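You operate a simulated robot arm through the tools that you are given. There is no shell and no other tool.

You are at the controls of a simulated robot arm. One attempt, no reset.

Task
Retape the nipple on the blue stand with three fresh laps.
Fine: wind the old tape off first; swing the tape clear, then stand the nipple in the cream tray. Set down upright: steel nipple.

The check looks at the end state, three seconds after you hand in, the way a careful person would. Anything else that was tipped, shoved, dropped, spilled or broken makes it a failure.

Robot
A 7-joint arm with a two-finger parallel gripper, fixed in place. Base frame: the origin is at the foot of the arm, x ahead of it, y to its left, z up; the work surface is at about z = 0.88. Units: m, degrees, N and s.
With the tool pointing down near the work surface it reaches from about 0.4 to 0.9 m from the base axis. Its first joint turns from -143.0 to 143.0 degrees. Payload 3 kg.
The tool frame sits at the grasp point between the pads (the TCP): z along the fingers, y along the line on which they close. The tips reach 0.03 m beyond it. The gripper opens to 0.094 m. The fingers are 0.028 m wide and 0.01 m thick; the gripper's body (0.05 by 0.096 m) begins 0.055 m behind the TCP.
Orientation is told as [roll, pitch, yaw] about the base's x, y, z axes, in that order, counted from this pose: with the fingers straight down and closing along the base's y, the tool's x points along the base's -x, its y along +y and its z along -z.

Tools
- The arm moves only by the tool servo_tool. Its argument "motion" is one flat list of numbers, 7 for each row, row after row: the shift along the tool's x, y, z in m, then the turn, a rotation vector about the tool's x, y, z in degrees, then the opening, from 0 (shut) to 1 (fully open). In form: [tx, ty, tz, rx, ry, rz, claw, tx, ty, tz, rx, ry, rz, claw, ...]. A call has 1 to 20 rows; each row shifts and turns the commanded pose from where the row before left it, along the tool's axes as they then stand. Rows are played at 5 a second. More than 0.05 m and 8.6 degrees between two rows, or a gripper value outside its range, and nothing of the call is played. A pose out of reach is approached as far as the arm can. The call stops where the force on the tool passes 90 N (or 10 N more than at its start, if that is more) or the arm is blocked; 0.2 s more then pass. Each finger travels about 0.072 m/s and halts on what it meets, pressing with about 44 N; the grip force reading is that of the motor and also rises with nothing between the fingers. The clock runs only during rows and for 0.2 s after the last one: add rows that do not move to give the fingers time. The reply holds the time, the measured pose of the TCP, the force on the tool along the base axes, the opening and the grip force, in the units named above and with some noise, with the torque about the TCP (base axes, N m) and any sound that the robot's microphone picked up.
- Cameras (640 x 400 px; columns grow to the right, rows downward): "scene" is fixed at [0.0511, 0.4999, 1.7178]; the picture's right is [-0.53, -0.85, 0.00], its down [-0.62, 0.39, -0.68] and it looks along [0.58, -0.36, -0.73] (base axes); focal length 309 px, centre (320, 200). "wrist" rides on the gripper at [0.076, 0.014, -0.102] in the tool frame; the picture's right is [-0.18, 0.98, 0.00], its down [-0.75, -0.14, -0.64] and it looks along [-0.63, -0.12, 0.77] (tool axes); focal length 243 px, centre (320, 200). There is no depth. A picture from a camera that has moved, and an enlarged one, comes with that camera's place and axes in the base frame and with its lens.
- snapshot(camera): a new picture of that camera. The clock stands still meanwhile.
- zoom(camera, box): a new picture of the part [left, top, right, bottom] of that camera's present view, enlarged. The clock stands still meanwhile.
- hand_in(): hands the job in; it is judged then, once.

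Nothing tells you positions but the pictures and the camera data. Unless the task says otherwise, let go and move clear before handing in.

The tools are called after "Call:" by a JSON object that holds its "op" and its "data". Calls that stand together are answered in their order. servo_tool: Moves the arm, as the interface text tells. Its arguments: {"type":"object","properties":{"motion":{"type":"array"}},"required":["motion"]} The other tools are called the same way: snapshot (camera) takes a picture; zoom (camera, box) takes an enlarged picture of a part of a camera's view; hand_in () hands the job in.

At the start:

```text
clock: 0.0
eef_pos: [0.4573, 0.2659, 1.3223]
tool_rot: [0.1, 0.0, -0.1]
wrist_force: [0.9, -0.6, 0.0]
torque: [-0.01, 0.0, 0.0]
gripper_width: 0.0939
grasp_force: 0.1
```

scene: 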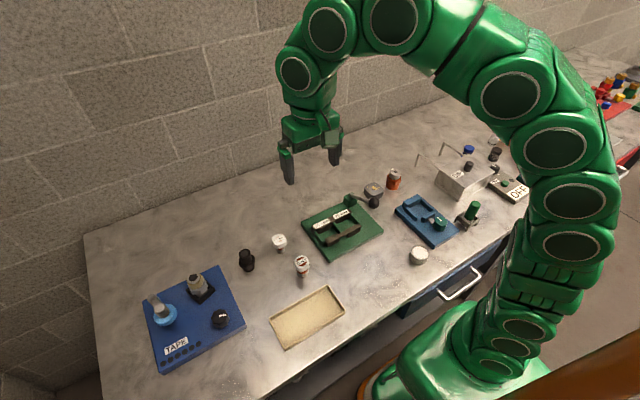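
wrist: 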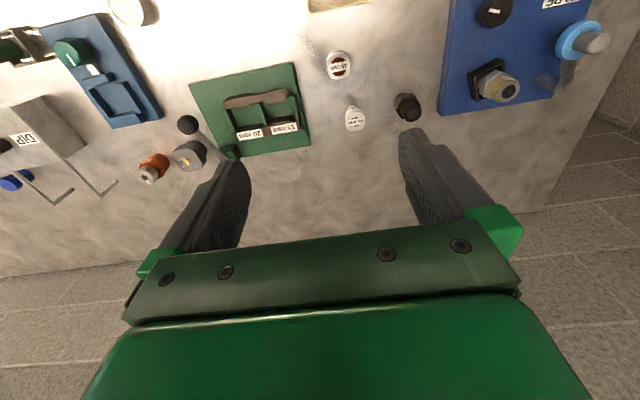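

I see a cluttered bench with a blue board labelled TAPE carrying a blue ring (tape spool on an arm) and a nipple in a holder, plus a cream tray. I'll zoom in to understand the tape stand before moving.

Call:
{"op": "zoom", "data": {"camera": "scene", "box": [130, 250, 260, 380]}}

Call:
{"op": "zoom", "data": {"camera": "wrist", "box": [430, 0, 640, 131]}}

Call:
{"op": "zoom", "data": {"camera": "scene", "box": [220, 180, 440, 350]}}

Call:
{"op": "zoom", "data": {"camera": "scene", "box": [380, 120, 540, 270]}}

```text
3.08 times, centred on (195, 315) of scene
camera zoom: at [0.0511, 0.4999, 1.7178], right [-0.53, -0.85, 0.0], down [-0.62, 0.39, -0.68], along [0.58, -0.36, -0.73], focal length 951 px, centre (705, -154)
```

zoom: 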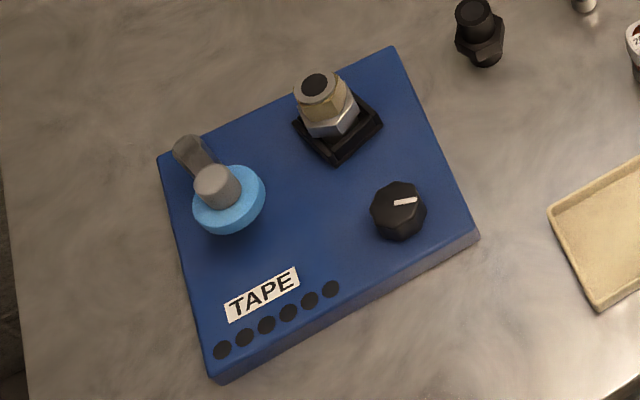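

```text
3.05 times, centred on (535, 66) of wrist
camera zoom: at [0.3816, 0.2807, 1.4234], right [0.18, 0.98, 0.0], down [0.75, -0.14, 0.64], along [0.63, -0.12, -0.77], focal length 739 px, centre (-335, 610)
```

zoom: 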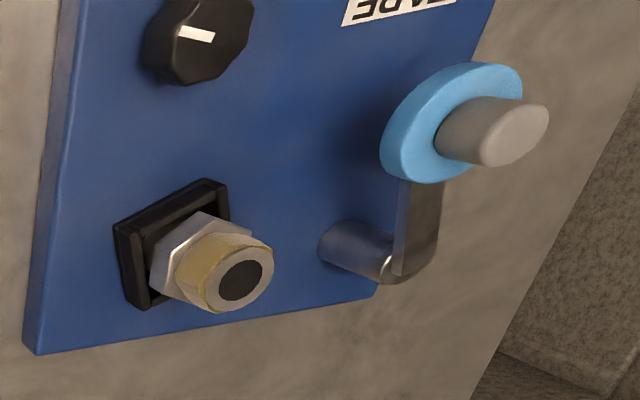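

```text
2.35 times, centred on (330, 265) of scene
camera zoom: at [0.0511, 0.4999, 1.7178], right [-0.53, -0.85, 0.0], down [-0.62, 0.39, -0.68], along [0.58, -0.36, -0.73], focal length 727 px, centre (296, 47)
```

zoom: 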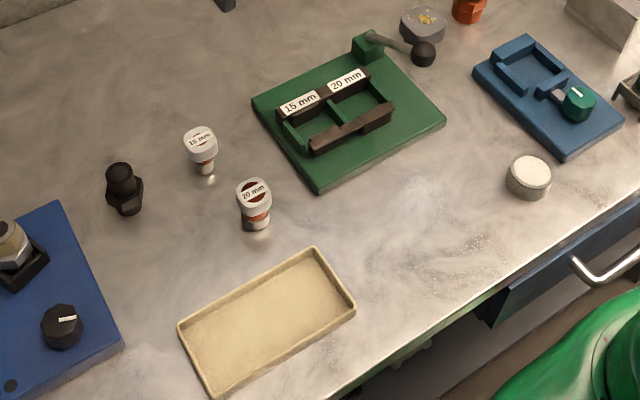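

```text
2.67 times, centred on (460, 195) of scene
camera zoom: at [0.0511, 0.4999, 1.7178], right [-0.53, -0.85, 0.0], down [-0.62, 0.39, -0.68], along [0.58, -0.36, -0.73], focal length 824 px, centre (-53, 213)
```

zoom: 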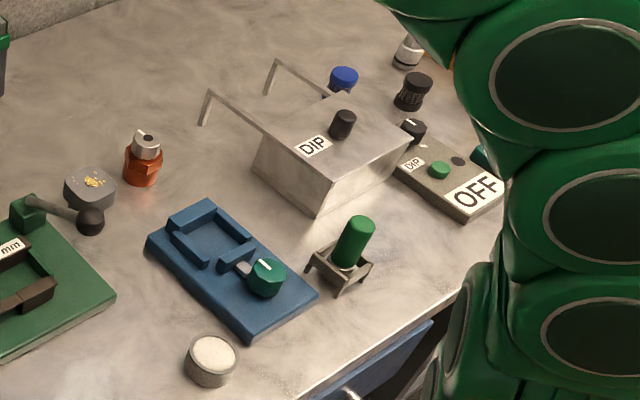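

The blue TAPE board has a knob (about 0.46, 0.55), a taped nipple in a square socket (about 0.57, 0.58), and a spool on a swing arm (about 0.54, 0.67). I'll move the wrist camera over it for a closer look.

Call:
{"op": "servo_tool", "data": {"motion": [0.008, 0.037, 0.012, 0, 0, 0, 1, 0.008, 0.037, 0.012, 0, 0, 0, 1, 0.008, 0.037, 0.012, 0, 0, 0, 1, 0.008, 0.037, 0.012, 0, 0, 0, 1, 0.008, 0.037, 0.012, 0, 0, 0, 1, 0.008, 0.037, 0.012, 0, 0, 0, 1, 0.008, 0.037, 0.012, 0, 0, 0, 1, 0.008, 0.037, 0.012, 0, 0, 0, 1, 0, 0, 0, 0, 0, 0, 1]}}

Call:
{"op": "snapshot", "data": {"camera": "wrist"}}

Call:
{"op": "snapshot", "data": {"camera": "scene"}}

```text
clock: 2.0
eef_pos: [0.3919, 0.5626, 1.226]
tool_rot: [0.0, 0.0, -0.1]
wrist_force: [0.6, 0.7, -0.5]
torque: [0.0, 0.02, 0.0]
gripper_width: 0.0942
grasp_force: 0.1
```

```text
taken
camera wrist: at [0.3163, 0.5773, 1.328], right [0.18, 0.98, 0.0], down [0.75, -0.14, 0.64], along [0.63, -0.12, -0.77], focal length 243 px, centre (320, 200)
```

wrist: 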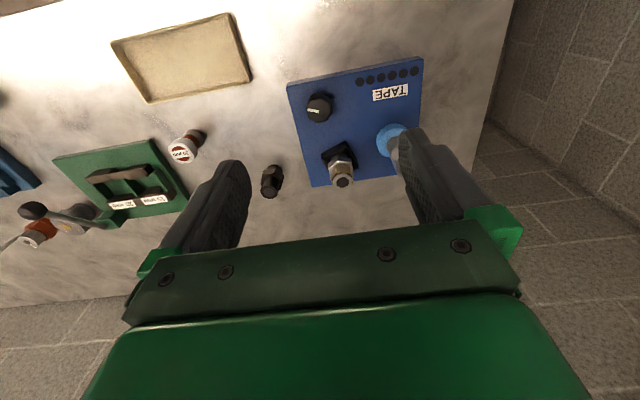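

```text
taken
```

scene: 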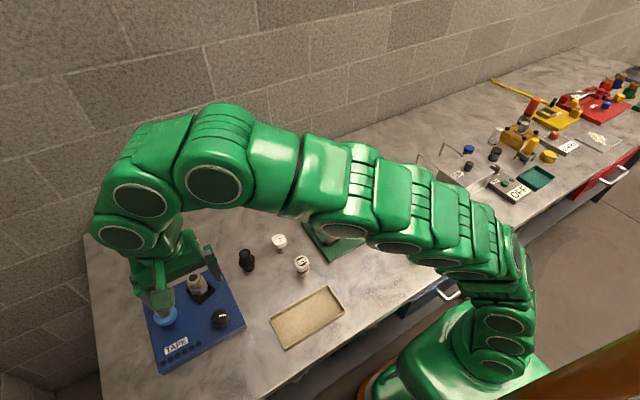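

The board sits in the upper right of the wrist view. I'll zoom in on its parts.

Call:
{"op": "zoom", "data": {"camera": "wrist", "box": [280, 50, 440, 200]}}

Call:
{"op": "zoom", "data": {"camera": "scene", "box": [130, 250, 260, 380]}}

```text
2.67 times, centred on (360, 125) of wrist
camera zoom: at [0.3163, 0.5773, 1.328], right [0.18, 0.98, 0.0], down [0.75, -0.14, 0.64], along [0.63, -0.12, -0.77], focal length 647 px, centre (213, 400)
```

zoom: 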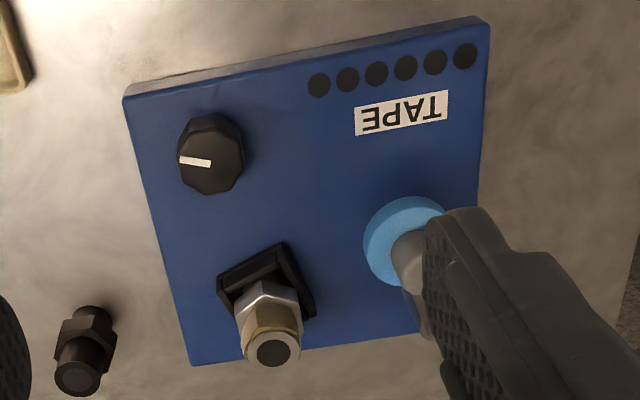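

```text
3.08 times, centred on (195, 315) of scene
camera zoom: at [0.0511, 0.4999, 1.7178], right [-0.53, -0.85, 0.0], down [-0.62, 0.39, -0.68], along [0.58, -0.36, -0.73], focal length 951 px, centre (705, -154)
```

zoom: 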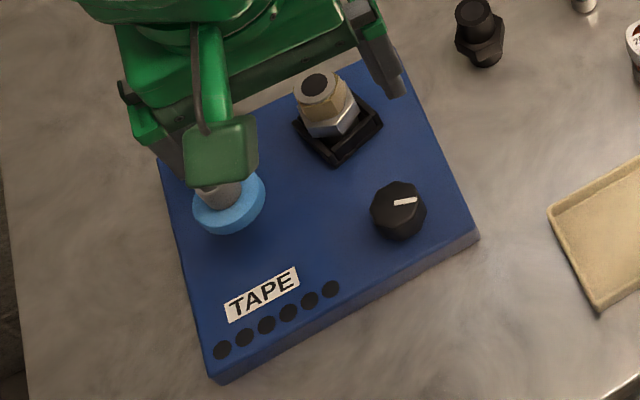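

Triangulating the views puts the nipple top at about (0.557, 0.565, 1.00), the hub top at about (0.50, 0.65, 1.025) and the knob top at about (0.453, 0.545, 0.95). I'll move in for a closer view, staying above the hub.

Call:
{"op": "servo_tool", "data": {"motion": [-0.0216, 0.0075, 0.0272, 0, 0, 0, 1, -0.0216, 0.0075, 0.0272, 0, 0, 0, 1, -0.0216, 0.0075, 0.0272, 0, 0, 0, 1, -0.0216, 0.0075, 0.0272, 0, 0, 0, 1, -0.0216, 0.0075, 0.0272, 0, 0, 0, 1, 0, 0, 0, 0, 0, 0, 1]}}

Call:
{"op": "snapshot", "data": {"camera": "wrist"}}

Call:
{"op": "zoom", "data": {"camera": "wrist", "box": [190, 20, 470, 195]}}

```text
clock: 3.4
eef_pos: [0.5009, 0.6007, 1.0898]
tool_rot: [0.0, 0.0, 0.0]
wrist_force: [0.0, 0.4, 0.3]
torque: [-0.01, -0.02, 0.01]
gripper_width: 0.0941
grasp_force: 0.0
```

```text
taken
camera wrist: at [0.4242, 0.615, 1.1909], right [0.18, 0.98, 0.0], down [0.75, -0.14, 0.64], along [0.63, -0.12, -0.77], focal length 243 px, centre (320, 200)
```

wrist: 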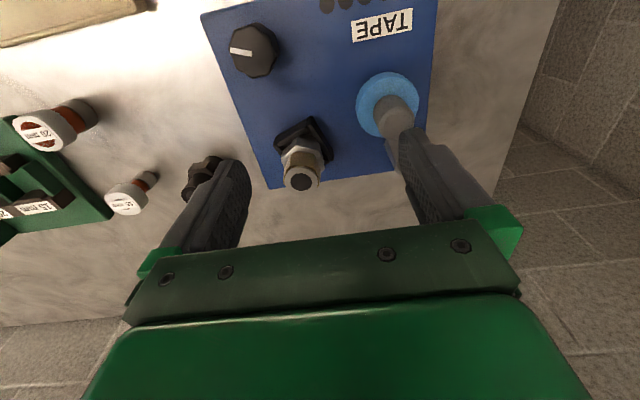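

```text
2.29 times, centred on (330, 108) of wrist
camera zoom: at [0.4242, 0.615, 1.1909], right [0.18, 0.98, 0.0], down [0.75, -0.14, 0.64], along [0.63, -0.12, -0.77], focal length 555 px, centre (297, 411)
```

zoom: 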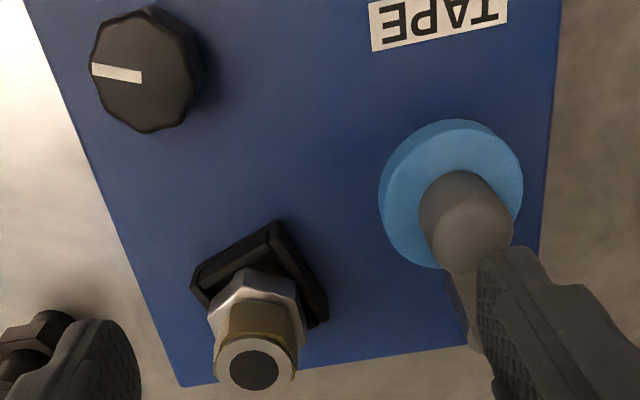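

I now have rough positions, but I need the true heights and the tape's state. I'll back off in front of the board and tilt the wrist camera toward horizontal for a side view.

Call:
{"op": "servo_tool", "data": {"motion": [0.036, -0.012, 0, 0, 0, 0, 1, 0.036, -0.012, 0, 0, 0, 0, 1, 0.036, -0.012, 0, 0, 0, 0, 1, 0.036, -0.012, 0, 0, 0, 0, 1, 0, 0, 0, 0, -8, 0, 1, 0, 0, 0, 0, -8, 0, 1, 0, 0, 0, 0, -8, 0, 1, 0, 0, 0, 0, -8, 0, 1, 0.016, 0, 0.0255, 0, 0, 0, 1, 0.016, 0, 0.0255, 0, 0, 0, 1, 0, 0, 0, 0, 0, 0, 1]}}

Call:
{"op": "snapshot", "data": {"camera": "wrist"}}

Call:
{"op": "snapshot", "data": {"camera": "scene"}}

```text
clock: 5.8
eef_pos: [0.3704, 0.5442, 1.0262]
tool_rot: [0.5, -31.0, -1.7]
wrist_force: [0.3, 0.3, 0.1]
torque: [0.0, 0.01, 0.01]
gripper_width: 0.0938
grasp_force: 0.1
```

```text
taken
camera wrist: at [0.2533, 0.5626, 1.0749], right [0.18, 0.98, 0.1], down [0.31, -0.16, 0.94], along [0.93, -0.14, -0.33], focal length 243 px, centre (320, 200)
```

wrist: 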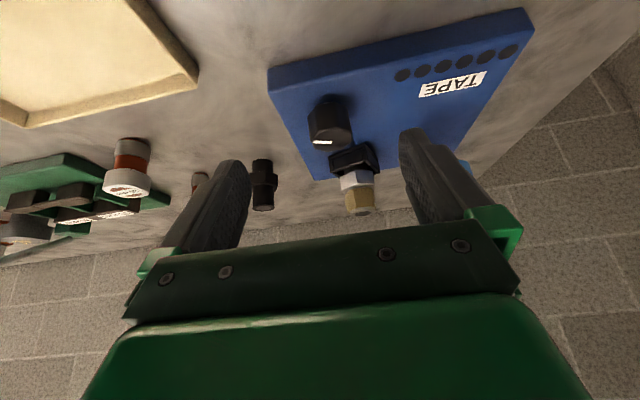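

```text
taken
```

scene: 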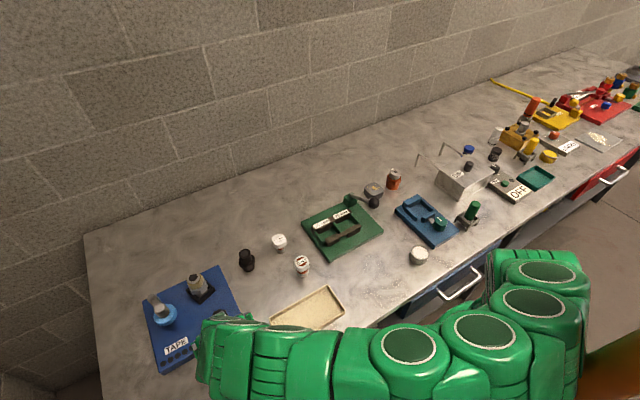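

The side view works, though it's upside-down. I'll zoom in on the knob, nipple and spool.

Call:
{"op": "zoom", "data": {"camera": "wrist", "box": [250, 80, 450, 220]}}

Call:
{"op": "zoom", "data": {"camera": "wrist", "box": [300, 130, 412, 220]}}

```text
2.86 times, centred on (350, 150) of wrist
camera zoom: at [0.2533, 0.5626, 1.0749], right [0.18, 0.98, 0.1], down [0.31, -0.16, 0.94], along [0.93, -0.14, -0.33], focal length 693 px, centre (234, 343)
```

zoom: 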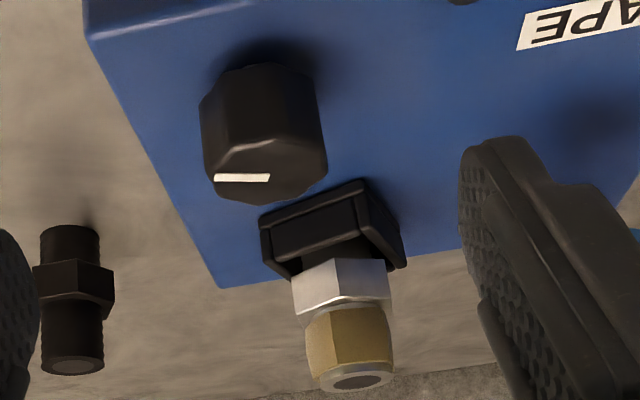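

```text
4.44 times, centred on (356, 175) of wrist
camera zoom: at [0.2533, 0.5626, 1.0749], right [0.18, 0.98, 0.1], down [0.31, -0.16, 0.94], along [0.93, -0.14, -0.33], focal length 1078 px, centre (160, 311)
```

zoom: 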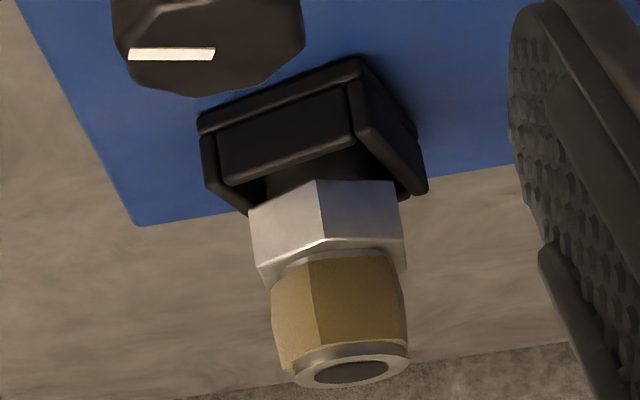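

Side view gives a knob top at about (0.452, 0.549, 0.95), a nipple top at about z 0.99, and tan old tape on the nipple's upper thread. I'll level the tool and hover over the knob.

Call:
{"op": "servo_tool", "data": {"motion": [0, 0, 0, 0, 8, 0, 1, 0, 0, 0, 0, 8, 0, 1, 0, 0, 0, 0, 8, 0, 1, 0, 0, 0, 0, 8, 0, 1, 0, 0, 0, 0, 0, 0, 1, 0, 0, 0, 0, 0, 0, 1]}}

```text
clock: 7.2
eef_pos: [0.3567, 0.5517, 1.0281]
tool_rot: [0.0, 0.0, 0.0]
wrist_force: [-0.4, 0.5, 0.6]
torque: [0.02, -0.01, 0.0]
gripper_width: 0.0941
grasp_force: 0.1
```

The tool is level at (0.357, 0.552). Now I'll move over the knob and check the alignment.

Call:
{"op": "servo_tool", "data": {"motion": [-0.032, -0.001, -0.004, 0, 0, 0, 1, -0.032, -0.001, -0.004, 0, 0, 0, 1, -0.032, -0.001, -0.004, 0, 0, 0, 1, 0, 0, 0, 0, 0, 0, 1, 0, 0, 0, 0, 0, 0, 1]}}

Call:
{"op": "snapshot", "data": {"camera": "wrist"}}

Call:
{"op": "zoom", "data": {"camera": "wrist", "box": [220, 50, 460, 200]}}

```text
clock: 8.4
eef_pos: [0.4518, 0.5465, 1.0417]
tool_rot: [0.0, -0.1, 0.0]
wrist_force: [1.0, 0.6, -1.3]
torque: [-0.04, 0.03, -0.02]
gripper_width: 0.0939
grasp_force: 0.0
```

```text
taken
camera wrist: at [0.3762, 0.5612, 1.1435], right [0.18, 0.98, 0.0], down [0.75, -0.14, 0.64], along [0.63, -0.12, -0.77], focal length 243 px, centre (320, 200)
```

wrist: 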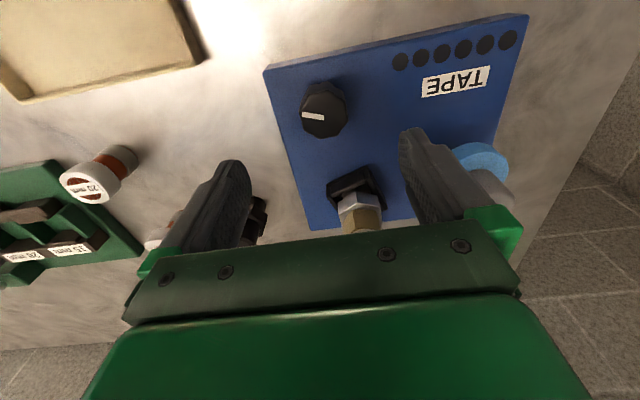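

```text
2.67 times, centred on (340, 125) of wrist
camera zoom: at [0.3762, 0.5612, 1.1435], right [0.18, 0.98, 0.0], down [0.75, -0.14, 0.64], along [0.63, -0.12, -0.77], focal length 647 px, centre (267, 400)
```

zoom: 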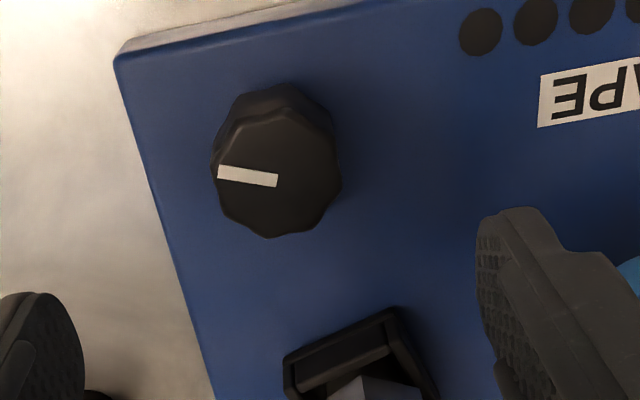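

The knob sits about 3–5 mm off in x and 3 mm in y from my tool axis. I'll correct, then descend so the pads straddle the knob.

Call:
{"op": "servo_tool", "data": {"motion": [0.003, 0.003, 0.02, 0, 0, 0, 1, 0, 0, 0.03, 0, 0, 0, 1, 0, 0, 0.03, 0, 0, 0, 1, 0, 0, 0.01, 0, 0, 0, 1, 0, 0, 0, 0, 0, 0, 1]}}

Call:
{"op": "snapshot", "data": {"camera": "wrist"}}

```text
clock: 9.6
eef_pos: [0.4491, 0.5524, 0.9511]
tool_rot: [0.1, 0.0, 0.0]
wrist_force: [-0.6, -0.5, -0.5]
torque: [-0.03, 0.01, 0.0]
gripper_width: 0.094
grasp_force: 0.0
```

```text
taken
camera wrist: at [0.3739, 0.5661, 1.0524], right [0.18, 0.98, 0.0], down [0.75, -0.14, 0.64], along [0.63, -0.12, -0.77], focal length 243 px, centre (320, 200)
```

wrist: 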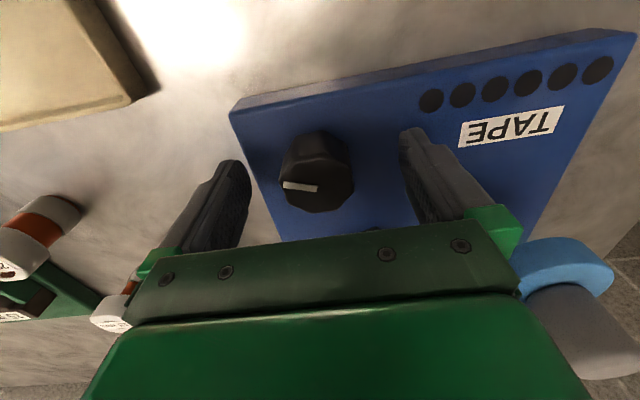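

The knob top appears at the expected TCP pixel, so I'm centred. I'll close on it.

Call:
{"op": "servo_tool", "data": {"motion": [0, 0, 0, 0, 0, 0, 0.5, 0, 0, 0, 0, 0, 0, 0.3, 0, 0, 0, 0, 0, 0, 0.3, 0, 0, 0, 0, 0, 0, 0.3]}}

Call:
{"op": "zoom", "data": {"camera": "scene", "box": [130, 250, 260, 380]}}

```text
clock: 10.6
eef_pos: [0.4502, 0.5507, 0.9512]
tool_rot: [0.0, 0.0, 0.0]
wrist_force: [3.4, -27.0, 3.6]
torque: [0.01, 0.33, 0.02]
gripper_width: 0.0388
grasp_force: 45.0
```

```text
3.08 times, centred on (195, 315) of scene
camera zoom: at [0.0511, 0.4999, 1.7178], right [-0.53, -0.85, 0.0], down [-0.62, 0.39, -0.68], along [0.58, -0.36, -0.73], focal length 951 px, centre (705, -154)
```

zoom: 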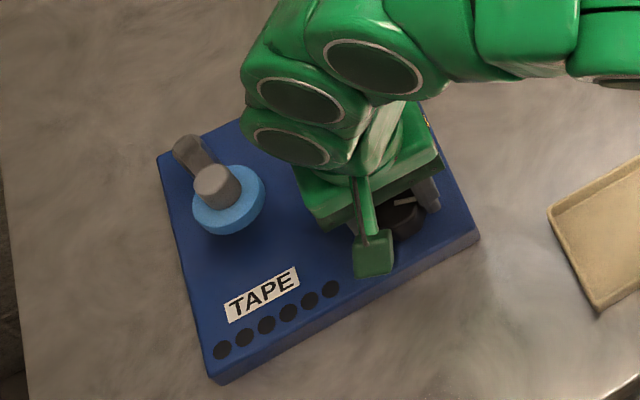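

The gripper holds the knob, with a slight sideways bias toward -y that I'll trim out. I'll do a test turn of about 32° clockwise (seen from above) and see what moves.

Call:
{"op": "servo_tool", "data": {"motion": [0, -0.001, 0, 0, 0, 0, 0.3, 0, 0, 0, 0, 0, 8, 0.3, 0, 0, 0, 0, 0, 8, 0.3, 0, 0, 0, 0, 0, 8, 0.3, 0, 0, 0, 0, 0, 8, 0.3, 0, 0, 0, 0, 0, 0, 0.3]}}

Call:
{"op": "snapshot", "data": {"camera": "wrist"}}

Call:
{"op": "zoom", "data": {"camera": "scene", "box": [130, 250, 260, 380]}}

```text
clock: 12.0
eef_pos: [0.4487, 0.5504, 0.9513]
tool_rot: [0.0, 0.2, -32.1]
wrist_force: [-10.0, -10.0, -1.8]
torque: [-0.06, 0.06, -0.01]
gripper_width: 0.0387
grasp_force: 45.0
```

```text
taken
camera wrist: at [0.3928, 0.6034, 1.0529], right [0.68, 0.74, 0.0], down [0.56, -0.52, 0.64], along [0.47, -0.43, -0.77], focal length 243 px, centre (320, 200)
```

wrist: 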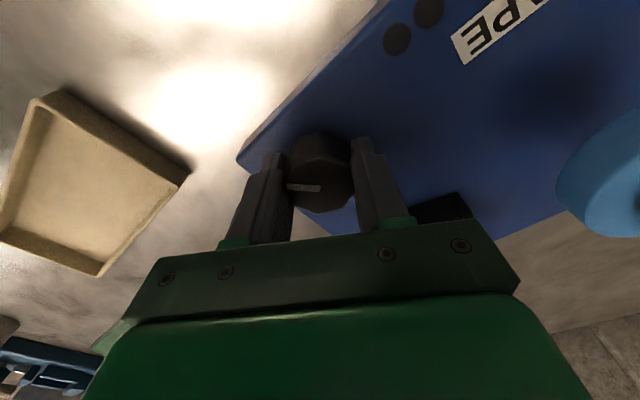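

```text
3.08 times, centred on (195, 315) of scene
camera zoom: at [0.0511, 0.4999, 1.7178], right [-0.53, -0.85, 0.0], down [-0.62, 0.39, -0.68], along [0.58, -0.36, -0.73], focal length 951 px, centre (705, -154)
```

zoom: 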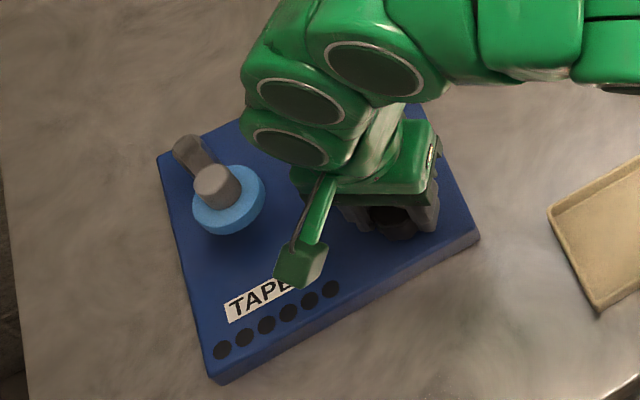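

The knob turns easily with the gripper, but the nipple is hidden. I'll continue clockwise to about 88°, then release, lift and look at the nipple.

Call:
{"op": "servo_tool", "data": {"motion": [0, 0, 0, 0, 0, 8, 0.3, 0, 0, 0, 0, 0, 8, 0.3, 0, 0, 0, 0, 0, 8, 0.3, 0, 0, 0, 0, 0, 8, 0.3, 0, 0, 0, 0, 0, 8, 0.3, 0, 0, 0, 0, 0, 8, 0.3, 0, 0, 0, 0, 0, 8, 0.3, 0, 0, 0, 0, 0, 0, 0.3]}}

Call:
{"op": "snapshot", "data": {"camera": "wrist"}}

Call:
{"op": "zoom", "data": {"camera": "scene", "box": [130, 250, 260, 380]}}

```text
clock: 13.8
eef_pos: [0.4504, 0.551, 0.951]
tool_rot: [-0.1, -0.1, -88.0]
wrist_force: [1.6, 23.0, -13.1]
torque: [0.43, 0.21, 0.0]
gripper_width: 0.0386
grasp_force: 45.1
```

```text
taken
camera wrist: at [0.4623, 0.6277, 1.053], right [0.99, -0.15, 0.0], down [-0.12, -0.76, 0.64], along [-0.1, -0.63, -0.77], focal length 243 px, centre (320, 200)
```

wrist: 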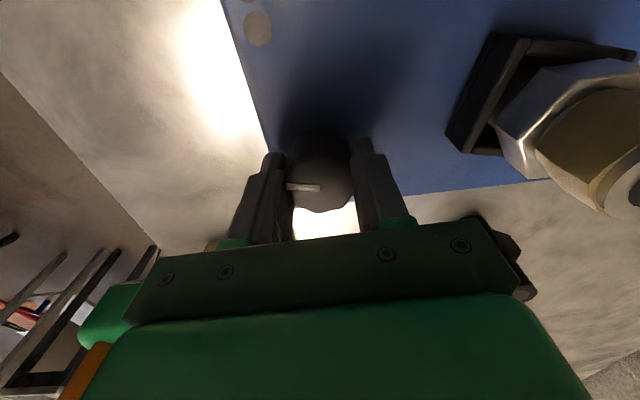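

```text
3.08 times, centred on (195, 315) of scene
camera zoom: at [0.0511, 0.4999, 1.7178], right [-0.53, -0.85, 0.0], down [-0.62, 0.39, -0.68], along [0.58, -0.36, -0.73], focal length 951 px, centre (705, -154)
```

zoom: 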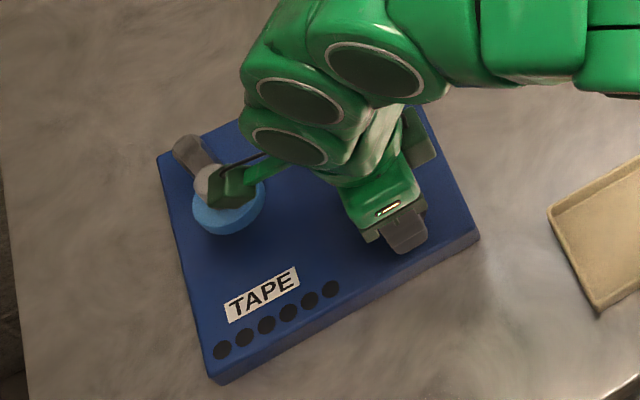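

In the wrist view the lamp nearest the knob looks pale and the nipple is now visible. I'll zoom in on both, and on the lamps.

Call:
{"op": "zoom", "data": {"camera": "wrist", "box": [210, 0, 370, 100]}}

Call:
{"op": "zoom", "data": {"camera": "wrist", "box": [430, 20, 640, 220]}}

Call:
{"op": "zoom", "data": {"camera": "scene", "box": [150, 320, 240, 376]}}

```text
4.00 times, centred on (290, 50) of wrist
camera zoom: at [0.4623, 0.6277, 1.053], right [0.99, -0.15, 0.0], down [-0.12, -0.76, 0.64], along [-0.1, -0.63, -0.77], focal length 970 px, centre (440, 800)
```

zoom: 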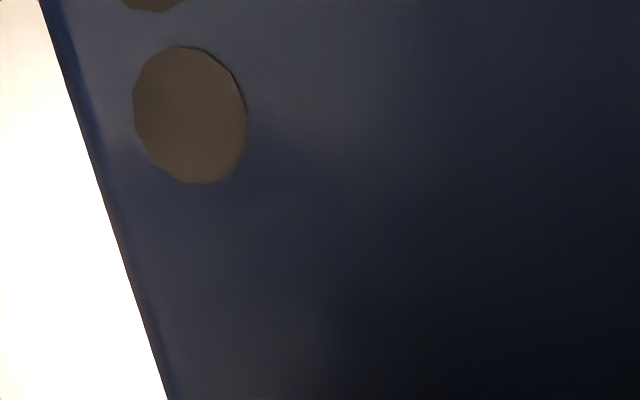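

```text
2.00 times, centred on (535, 120) of wrist
camera zoom: at [0.4623, 0.6277, 1.053], right [0.99, -0.15, 0.0], down [-0.12, -0.76, 0.64], along [-0.1, -0.63, -0.77], focal length 485 px, centre (-110, 360)
```

zoom: 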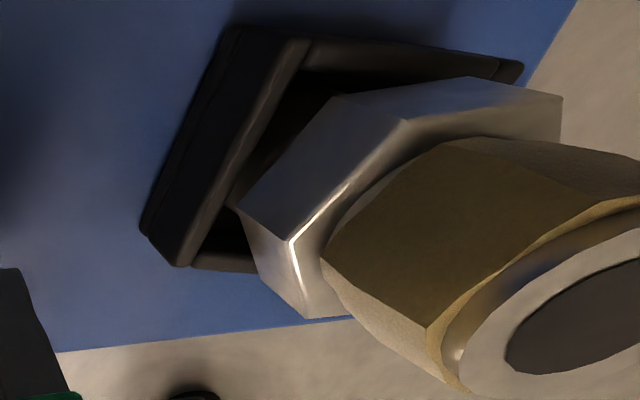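

```text
7.11 times, centred on (195, 348) of scene
camera zoom: at [0.0511, 0.4999, 1.7178], right [-0.53, -0.85, 0.0], down [-0.62, 0.39, -0.68], along [0.58, -0.36, -0.73], focal length 2197 px, centre (1209, -852)
```

zoom: 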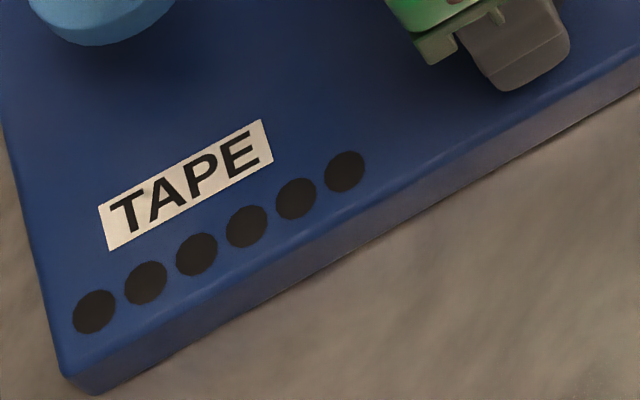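

The lamps are all still dark; the pale one was glare. I'll release, lift and rotate back to compare the nipple with its original orientation.

Call:
{"op": "servo_tool", "data": {"motion": [0, 0, 0, 0, 0, 0, 0.7, 0, 0, 0, 0, 0, 0, 0.8, 0, 0, -0.03, 0, 0, 0, 0.9, 0, 0, -0.045, 0, 0, 0, 1, 0, 0, -0.045, 0, 0, -8, 1, 0, 0, -0.02, 0, 0, -8, 1, 0, 0, 0, 0, 0, -8, 1, 0, 0, 0, 0, 0, -8, 1, 0, 0, 0, 0, 0, -8, 1, 0, 0, 0, 0, 0, -8, 1, 0, 0, 0, 0, 0, -8, 1, 0, 0, 0, 0, 0, -8, 1, 0, 0, 0, 0, 0, -8, 1, 0, 0, 0, 0, 0, -8, 1, 0, 0, 0, 0, 0, -8, 1, 0, 0, 0, 0, 0, 0, 1, 0, 0, 0, 0, 0, 0, 1]}}

Call:
{"op": "snapshot", "data": {"camera": "wrist"}}

Call:
{"op": "zoom", "data": {"camera": "wrist", "box": [220, 50, 460, 200]}}

Call:
{"op": "zoom", "data": {"camera": "scene", "box": [130, 250, 260, 380]}}

```text
clock: 17.4
eef_pos: [0.4506, 0.5501, 1.091]
tool_rot: [0.0, -0.1, 0.0]
wrist_force: [-0.3, 0.2, -0.6]
torque: [-0.03, 0.02, -0.01]
gripper_width: 0.094
grasp_force: 0.1
```

```text
taken
camera wrist: at [0.3745, 0.5651, 1.1935], right [0.18, 0.98, 0.0], down [0.75, -0.14, 0.64], along [0.63, -0.12, -0.77], focal length 243 px, centre (320, 200)
```

wrist: 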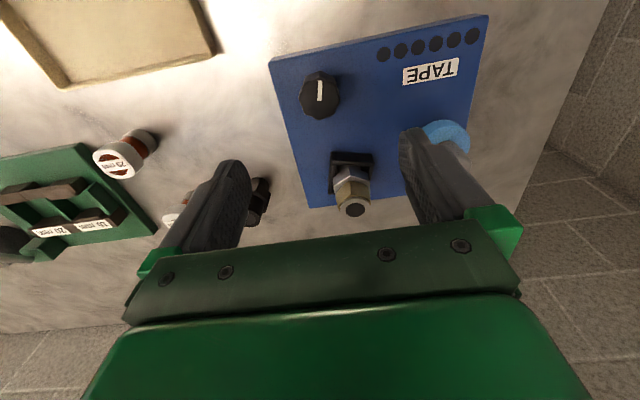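

```text
2.67 times, centred on (340, 125) of wrist
camera zoom: at [0.3745, 0.5651, 1.1935], right [0.18, 0.98, 0.0], down [0.75, -0.14, 0.64], along [0.63, -0.12, -0.77], focal length 647 px, centre (267, 400)
```

zoom: 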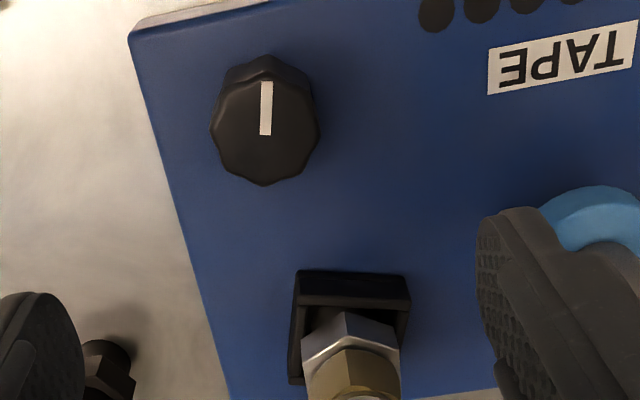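

```text
3.08 times, centred on (195, 315) of scene
camera zoom: at [0.0511, 0.4999, 1.7178], right [-0.53, -0.85, 0.0], down [-0.62, 0.39, -0.68], along [0.58, -0.36, -0.73], focal length 951 px, centre (705, -154)
```

zoom: 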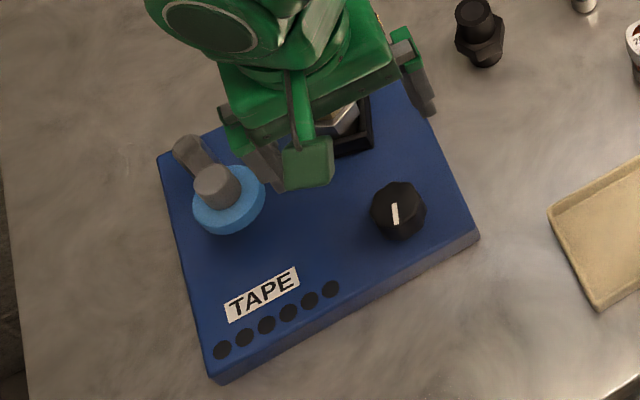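

The knob turned 88° clockwise and the socket with the nipple turned too, but by a different angle, so there is gearing. I'll re-grip at a yaw where the wrist camera sees the nipple and measure the ratio.

Call:
{"op": "servo_tool", "data": {"motion": [0.0005, -0.0005, 0, 0, 0, 8, 1, 0, 0, 0, 0, 0, 8, 1, 0, 0, 0, 0, 0, 8, 1, 0, 0, 0, 0, 0, 8, 0.9, 0, 0, 0, 0, 0, 8, 0.85, 0, 0, 0, 0, 0, 8, 0.8, 0, 0, 0.045, 0, 0, 8, 0.8, 0, 0, 0.045, 0, 0, 0, 0.8, 0, 0, 0.045, 0, 0, 0, 0.8, 0, 0, 0.005, 0, 0, 0, 0.8, 0, 0, 0, 0, 0, 0, 0.5, 0, 0, 0, 0, 0, 0, 0.3, 0, 0, 0, 0, 0, 0, 0.3, 0, 0, 0, 0, 0, 0, 0.3]}}

Call:
{"op": "snapshot", "data": {"camera": "wrist"}}

```text
clock: 20.4
eef_pos: [0.4492, 0.5516, 0.9527]
tool_rot: [0.0, 0.0, -56.1]
wrist_force: [-4.0, 0.1, -1.7]
torque: [0.16, 0.02, -0.06]
gripper_width: 0.0389
grasp_force: 44.9
```

```text
taken
camera wrist: at [0.4194, 0.6222, 1.0537], right [0.92, 0.4, 0.0], down [0.3, -0.7, 0.64], along [0.25, -0.59, -0.77], focal length 243 px, centre (320, 200)
```

wrist: 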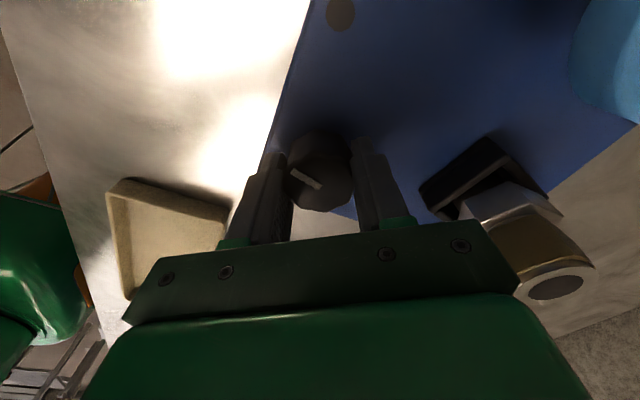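

I'm gripped with the nipple in view. I'll zoom now, turn 32° clockwise, and compare.

Call:
{"op": "zoom", "data": {"camera": "wrist", "box": [400, 110, 620, 310]}}

Call:
{"op": "servo_tool", "data": {"motion": [0, 0, 0, 0, 0, 8, 0.3, 0, 0, 0, 0, 0, 8, 0.3, 0, 0, 0, 0, 0, 8, 0.3, 0, 0, 0, 0, 0, 8, 0.3, 0, 0, 0, 0, 0, 0, 0.3]}}

Call:
{"op": "snapshot", "data": {"camera": "wrist"}}

Call:
{"op": "zoom", "data": {"camera": "wrist", "box": [420, 20, 640, 220]}}

```text
2.00 times, centred on (510, 210) of wrist
camera zoom: at [0.4194, 0.6222, 1.0537], right [0.92, 0.4, 0.0], down [0.3, -0.7, 0.64], along [0.25, -0.59, -0.77], focal length 485 px, centre (-60, 180)
```

zoom: 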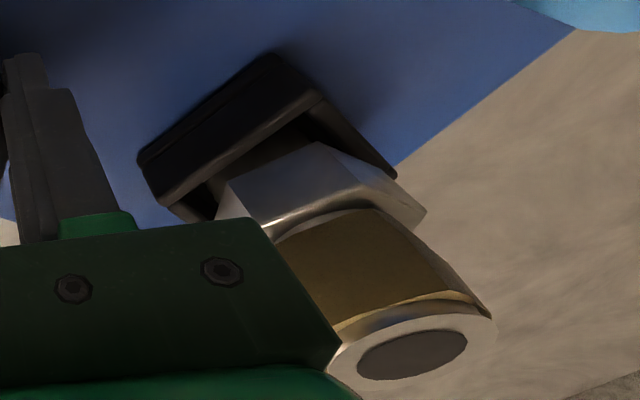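

```text
clock: 21.6
eef_pos: [0.4505, 0.549, 0.9518]
tool_rot: [0.1, 0.1, -88.1]
wrist_force: [1.6, 4.8, 22.4]
torque: [-0.36, 0.25, -0.03]
gripper_width: 0.0387
grasp_force: 44.7
```

```text
taken
camera wrist: at [0.4622, 0.627, 1.0537], right [0.99, -0.15, 0.0], down [-0.12, -0.76, 0.64], along [-0.1, -0.63, -0.77], focal length 243 px, centre (320, 200)
```

wrist: 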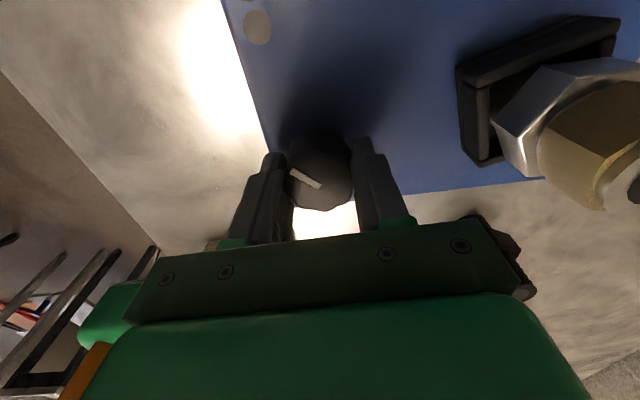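

```text
2.00 times, centred on (530, 120) of wrist
camera zoom: at [0.4622, 0.627, 1.0537], right [0.99, -0.15, 0.0], down [-0.12, -0.76, 0.64], along [-0.1, -0.63, -0.77], focal length 485 px, centre (-100, 360)
```

zoom: 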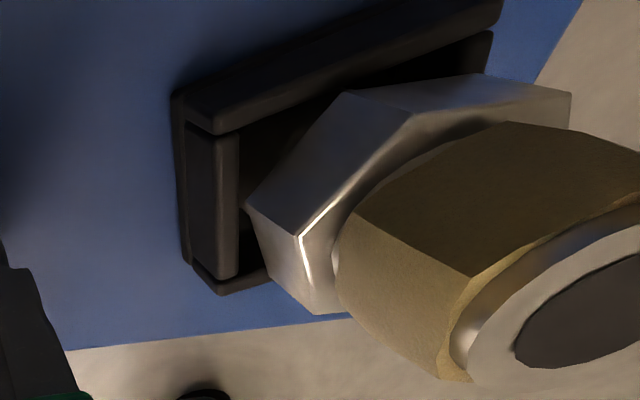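

The socket clearly turns by a different angle than the knob. I'll do a single 8° step to get the ratio and direction unambiguously.

Call:
{"op": "servo_tool", "data": {"motion": [0, 0, 0, 0, 0, 8, 0.3, 0, 0, 0, 0, 0, 0, 0.3, 0, 0, 0, 0, 0, 0, 0.3]}}

Call:
{"op": "snapshot", "data": {"camera": "wrist"}}

Call:
{"op": "zoom", "data": {"camera": "wrist", "box": [420, 0, 640, 200]}}

```text
clock: 22.4
eef_pos: [0.4496, 0.5491, 0.9514]
tool_rot: [0.0, 0.1, -96.0]
wrist_force: [11.3, 9.5, 21.4]
torque: [0.79, -0.18, -0.01]
gripper_width: 0.0386
grasp_force: 44.6
```

```text
taken
camera wrist: at [0.4727, 0.6247, 1.0536], right [0.96, -0.29, 0.0], down [-0.22, -0.74, 0.64], along [-0.18, -0.61, -0.77], focal length 243 px, centre (320, 200)
```

wrist: 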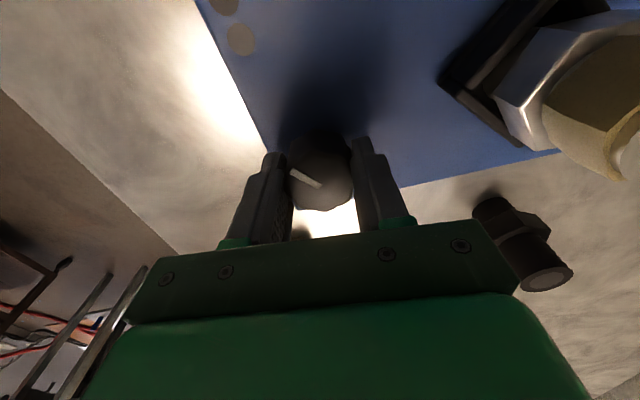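

```text
2.00 times, centred on (530, 100) of wrist
camera zoom: at [0.4727, 0.6247, 1.0536], right [0.96, -0.29, 0.0], down [-0.22, -0.74, 0.64], along [-0.18, -0.61, -0.77], focal length 485 px, centre (-100, 400)
```

zoom: 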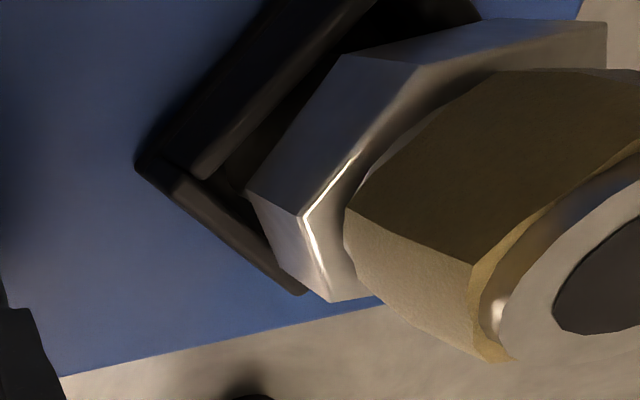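

The result is still ambiguous because of the hex and square symmetries. A finer 3° step, photographed before and after, will settle direction and ratio.

Call:
{"op": "servo_tool", "data": {"motion": [0, 0, 0, 0, 0, -3, 0.3, 0, 0, 0, 0, 0, 0, 0.3, 0, 0, 0, 0, 0, 0, 0.3]}}

Call:
{"op": "zoom", "data": {"camera": "wrist", "box": [420, 0, 640, 200]}}

Call:
{"op": "servo_tool", "data": {"motion": [0, 0, 0, 0, 0, -3, 0.3, 0, 0, 0, 0, 0, 0, 0.3, 0, 0, 0, 0, 0, 0, 0.3]}}

Call:
{"op": "zoom", "data": {"camera": "wrist", "box": [420, 0, 640, 200]}}

```text
clock: 23.2
eef_pos: [0.45, 0.5492, 0.9513]
tool_rot: [0.0, 0.0, -92.9]
wrist_force: [15.2, 11.0, 21.3]
torque: [0.49, -0.12, -0.03]
gripper_width: 0.0386
grasp_force: 45.0
```

```text
2.00 times, centred on (530, 100) of wrist
camera zoom: at [0.4688, 0.6258, 1.0536], right [0.97, -0.23, 0.0], down [-0.18, -0.75, 0.64], along [-0.15, -0.62, -0.77], focal length 485 px, centre (-100, 400)
```

zoom: 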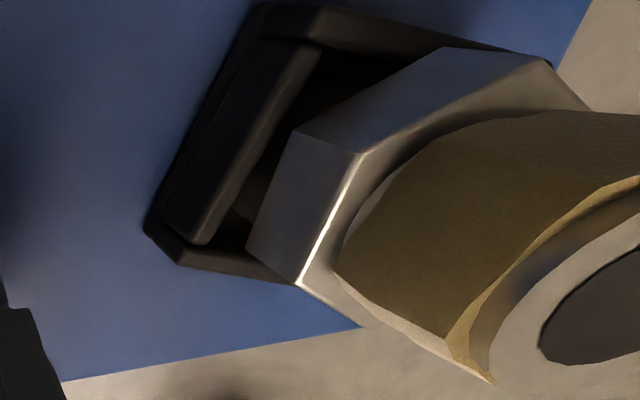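

```text
clock: 24.0
eef_pos: [0.4501, 0.551, 0.9526]
tool_rot: [0.1, -0.1, -90.0]
wrist_force: [20.0, 14.4, 17.4]
torque: [0.45, -0.33, -0.02]
gripper_width: 0.0388
grasp_force: 45.1
```

```text
2.00 times, centred on (530, 100) of wrist
camera zoom: at [0.4648, 0.6267, 1.0536], right [0.98, -0.18, 0.0], down [-0.14, -0.75, 0.64], along [-0.12, -0.63, -0.77], focal length 485 px, centre (-100, 400)
```

zoom: 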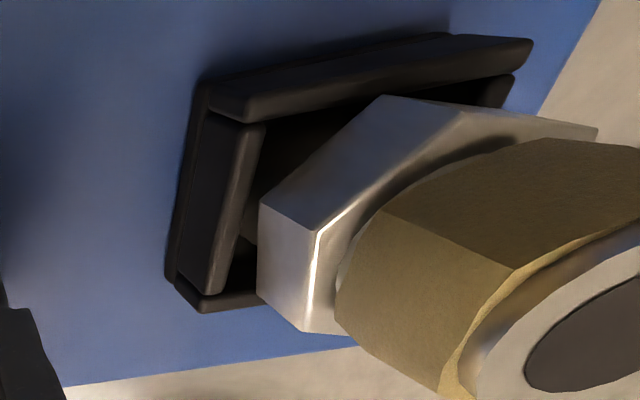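

Now it's clear that the socket and nipple turn in the same direction as the knob, geared up about 7.7:1. The net 122° clockwise so far is about 2.6 laps with the old tape still on, so I'll re-grip and turn 120° more clockwise.

Call:
{"op": "servo_tool", "data": {"motion": [0, 0, 0, 0, 0, 0, 0.6, 0, 0, 0, 0, 0, 0, 0.75, 0, 0, 0, 0, 0, -8, 0.75, 0, 0, 0, 0, 0, -8, 0.75, 0, 0, 0, 0, 0, -8, 0.75, 0, 0, 0, 0, 0, -8, 0.75, 0, 0, 0, 0, 0, -8, 0.75, 0, 0, 0, 0, 0, -8, 0.75, 0, 0, 0, 0, 0, -8, 0.75, 0, 0, 0, 0, 0, -8, 0.75, 0, 0, 0, 0, 0, -8, 0.75, 0, 0, 0, 0, 0, -8, 0.75, 0, 0, 0, 0, 0, -8, 0.75, 0, 0, 0, 0, 0, -8, 0.75, 0, 0, 0, 0, 0, -8, 0.75, 0, 0, 0, 0, 0, -8, 0.75, 0, 0, 0, 0, 0, -8, 0.75, 0, 0, 0, 0, 0, 0, 0.5, 0, 0, 0, 0, 0, 0, 0.3, 0, 0, 0, 0, 0, 0, 0.3]}}

Call:
{"op": "snapshot", "data": {"camera": "wrist"}}

Call:
{"op": "zoom", "data": {"camera": "scene", "box": [130, 250, 260, 380]}}

```text
clock: 28.2
eef_pos: [0.4504, 0.5494, 0.9518]
tool_rot: [0.0, 0.0, 30.1]
wrist_force: [0.8, -1.7, -2.2]
torque: [0.13, -0.48, 0.0]
gripper_width: 0.0386
grasp_force: 45.0
```

```text
taken
camera wrist: at [0.3774, 0.5246, 1.0535], right [-0.33, 0.94, 0.0], down [0.72, 0.26, 0.64], along [0.61, 0.21, -0.77], focal length 243 px, centre (320, 200)
```

wrist: 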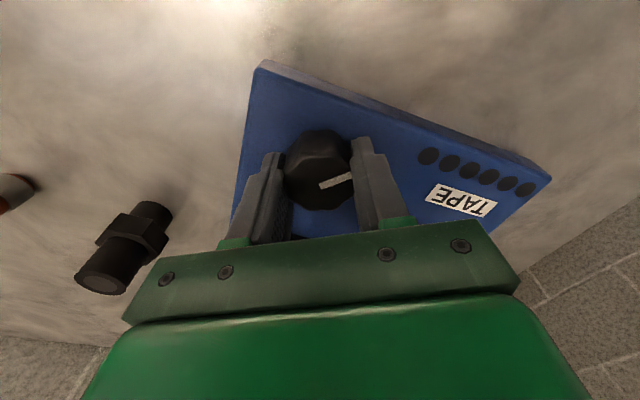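

```text
3.08 times, centred on (195, 315) of scene
camera zoom: at [0.0511, 0.4999, 1.7178], right [-0.53, -0.85, 0.0], down [-0.62, 0.39, -0.68], along [0.58, -0.36, -0.73], focal length 951 px, centre (705, -154)
```

zoom: 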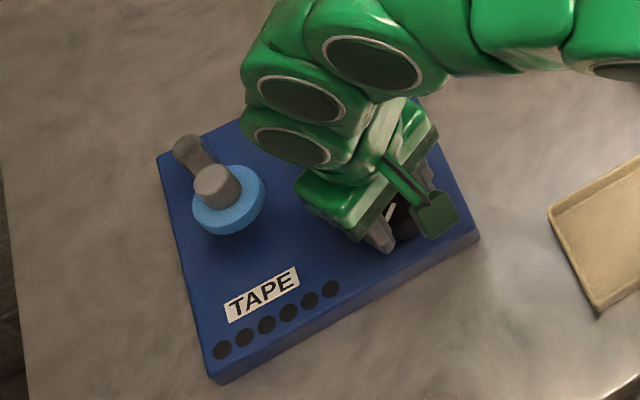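

I'm re-gripped at yaw +30. Turning 120° clockwise now.

Call:
{"op": "servo_tool", "data": {"motion": [0, 0, 0, 0, 0, 8, 0.3, 0, 0, 0, 0, 0, 8, 0.3, 0, 0, 0, 0, 0, 8, 0.3, 0, 0, 0, 0, 0, 8, 0.3, 0, 0, 0, 0, 0, 8, 0.3, 0, 0, 0, 0, 0, 8, 0.3, 0, 0, 0, 0, 0, 8, 0.3, 0, 0, 0, 0, 0, 8, 0.3, 0, 0, 0, 0, 0, 8, 0.3, 0, 0, 0, 0, 0, 8, 0.3, 0, 0, 0, 0, 0, 8, 0.3, 0, 0, 0, 0, 0, 8, 0.3, 0, 0, 0, 0, 0, 8, 0.3, 0, 0, 0, 0, 0, 8, 0.3, 0, 0, 0, 0, 0, 8, 0.3, 0, 0, 0, 0, 0, 0, 0.3]}}

Call:
{"op": "snapshot", "data": {"camera": "wrist"}}

Call:
{"op": "zoom", "data": {"camera": "wrist", "box": [420, 0, 640, 200]}}

Call:
{"op": "zoom", "data": {"camera": "scene", "box": [130, 250, 260, 380]}}

```text
clock: 31.6
eef_pos: [0.4495, 0.5501, 0.9508]
tool_rot: [0.0, -0.2, -90.1]
wrist_force: [16.6, 4.2, 1.1]
torque: [-0.62, -0.93, -0.04]
gripper_width: 0.0397
grasp_force: 44.6
```

```text
taken
camera wrist: at [0.4651, 0.6263, 1.0526], right [0.98, -0.19, 0.0], down [-0.14, -0.75, 0.64], along [-0.12, -0.63, -0.77], focal length 243 px, centre (320, 200)
```

wrist: 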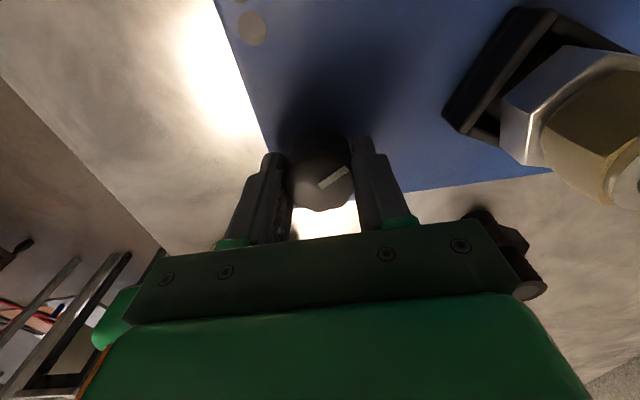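

```text
2.00 times, centred on (530, 100) of wrist
camera zoom: at [0.4651, 0.6263, 1.0526], right [0.98, -0.19, 0.0], down [-0.14, -0.75, 0.64], along [-0.12, -0.63, -0.77], focal length 485 px, centre (-100, 400)
```

zoom: 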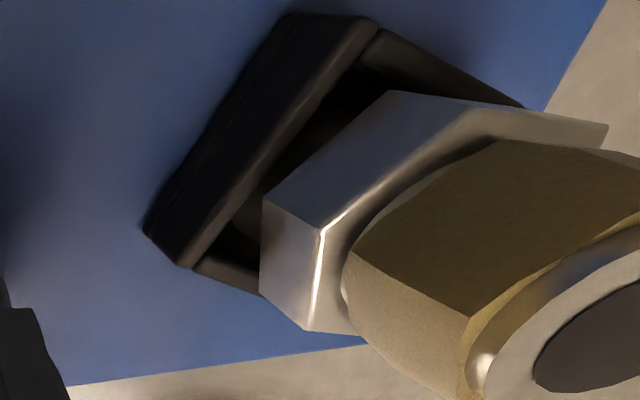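

```text
3.08 times, centred on (195, 315) of scene
camera zoom: at [0.0511, 0.4999, 1.7178], right [-0.53, -0.85, 0.0], down [-0.62, 0.39, -0.68], along [0.58, -0.36, -0.73], focal length 951 px, centre (705, -154)
```

zoom: 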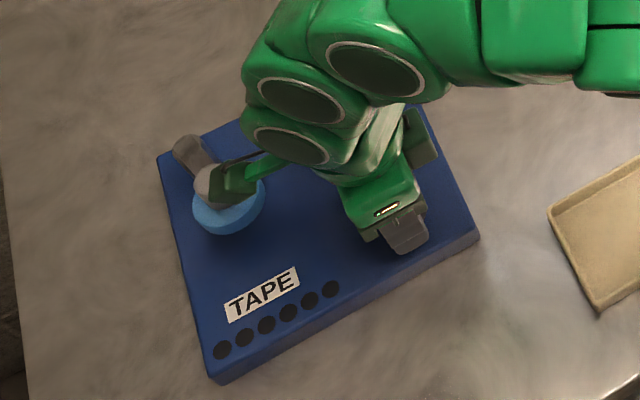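

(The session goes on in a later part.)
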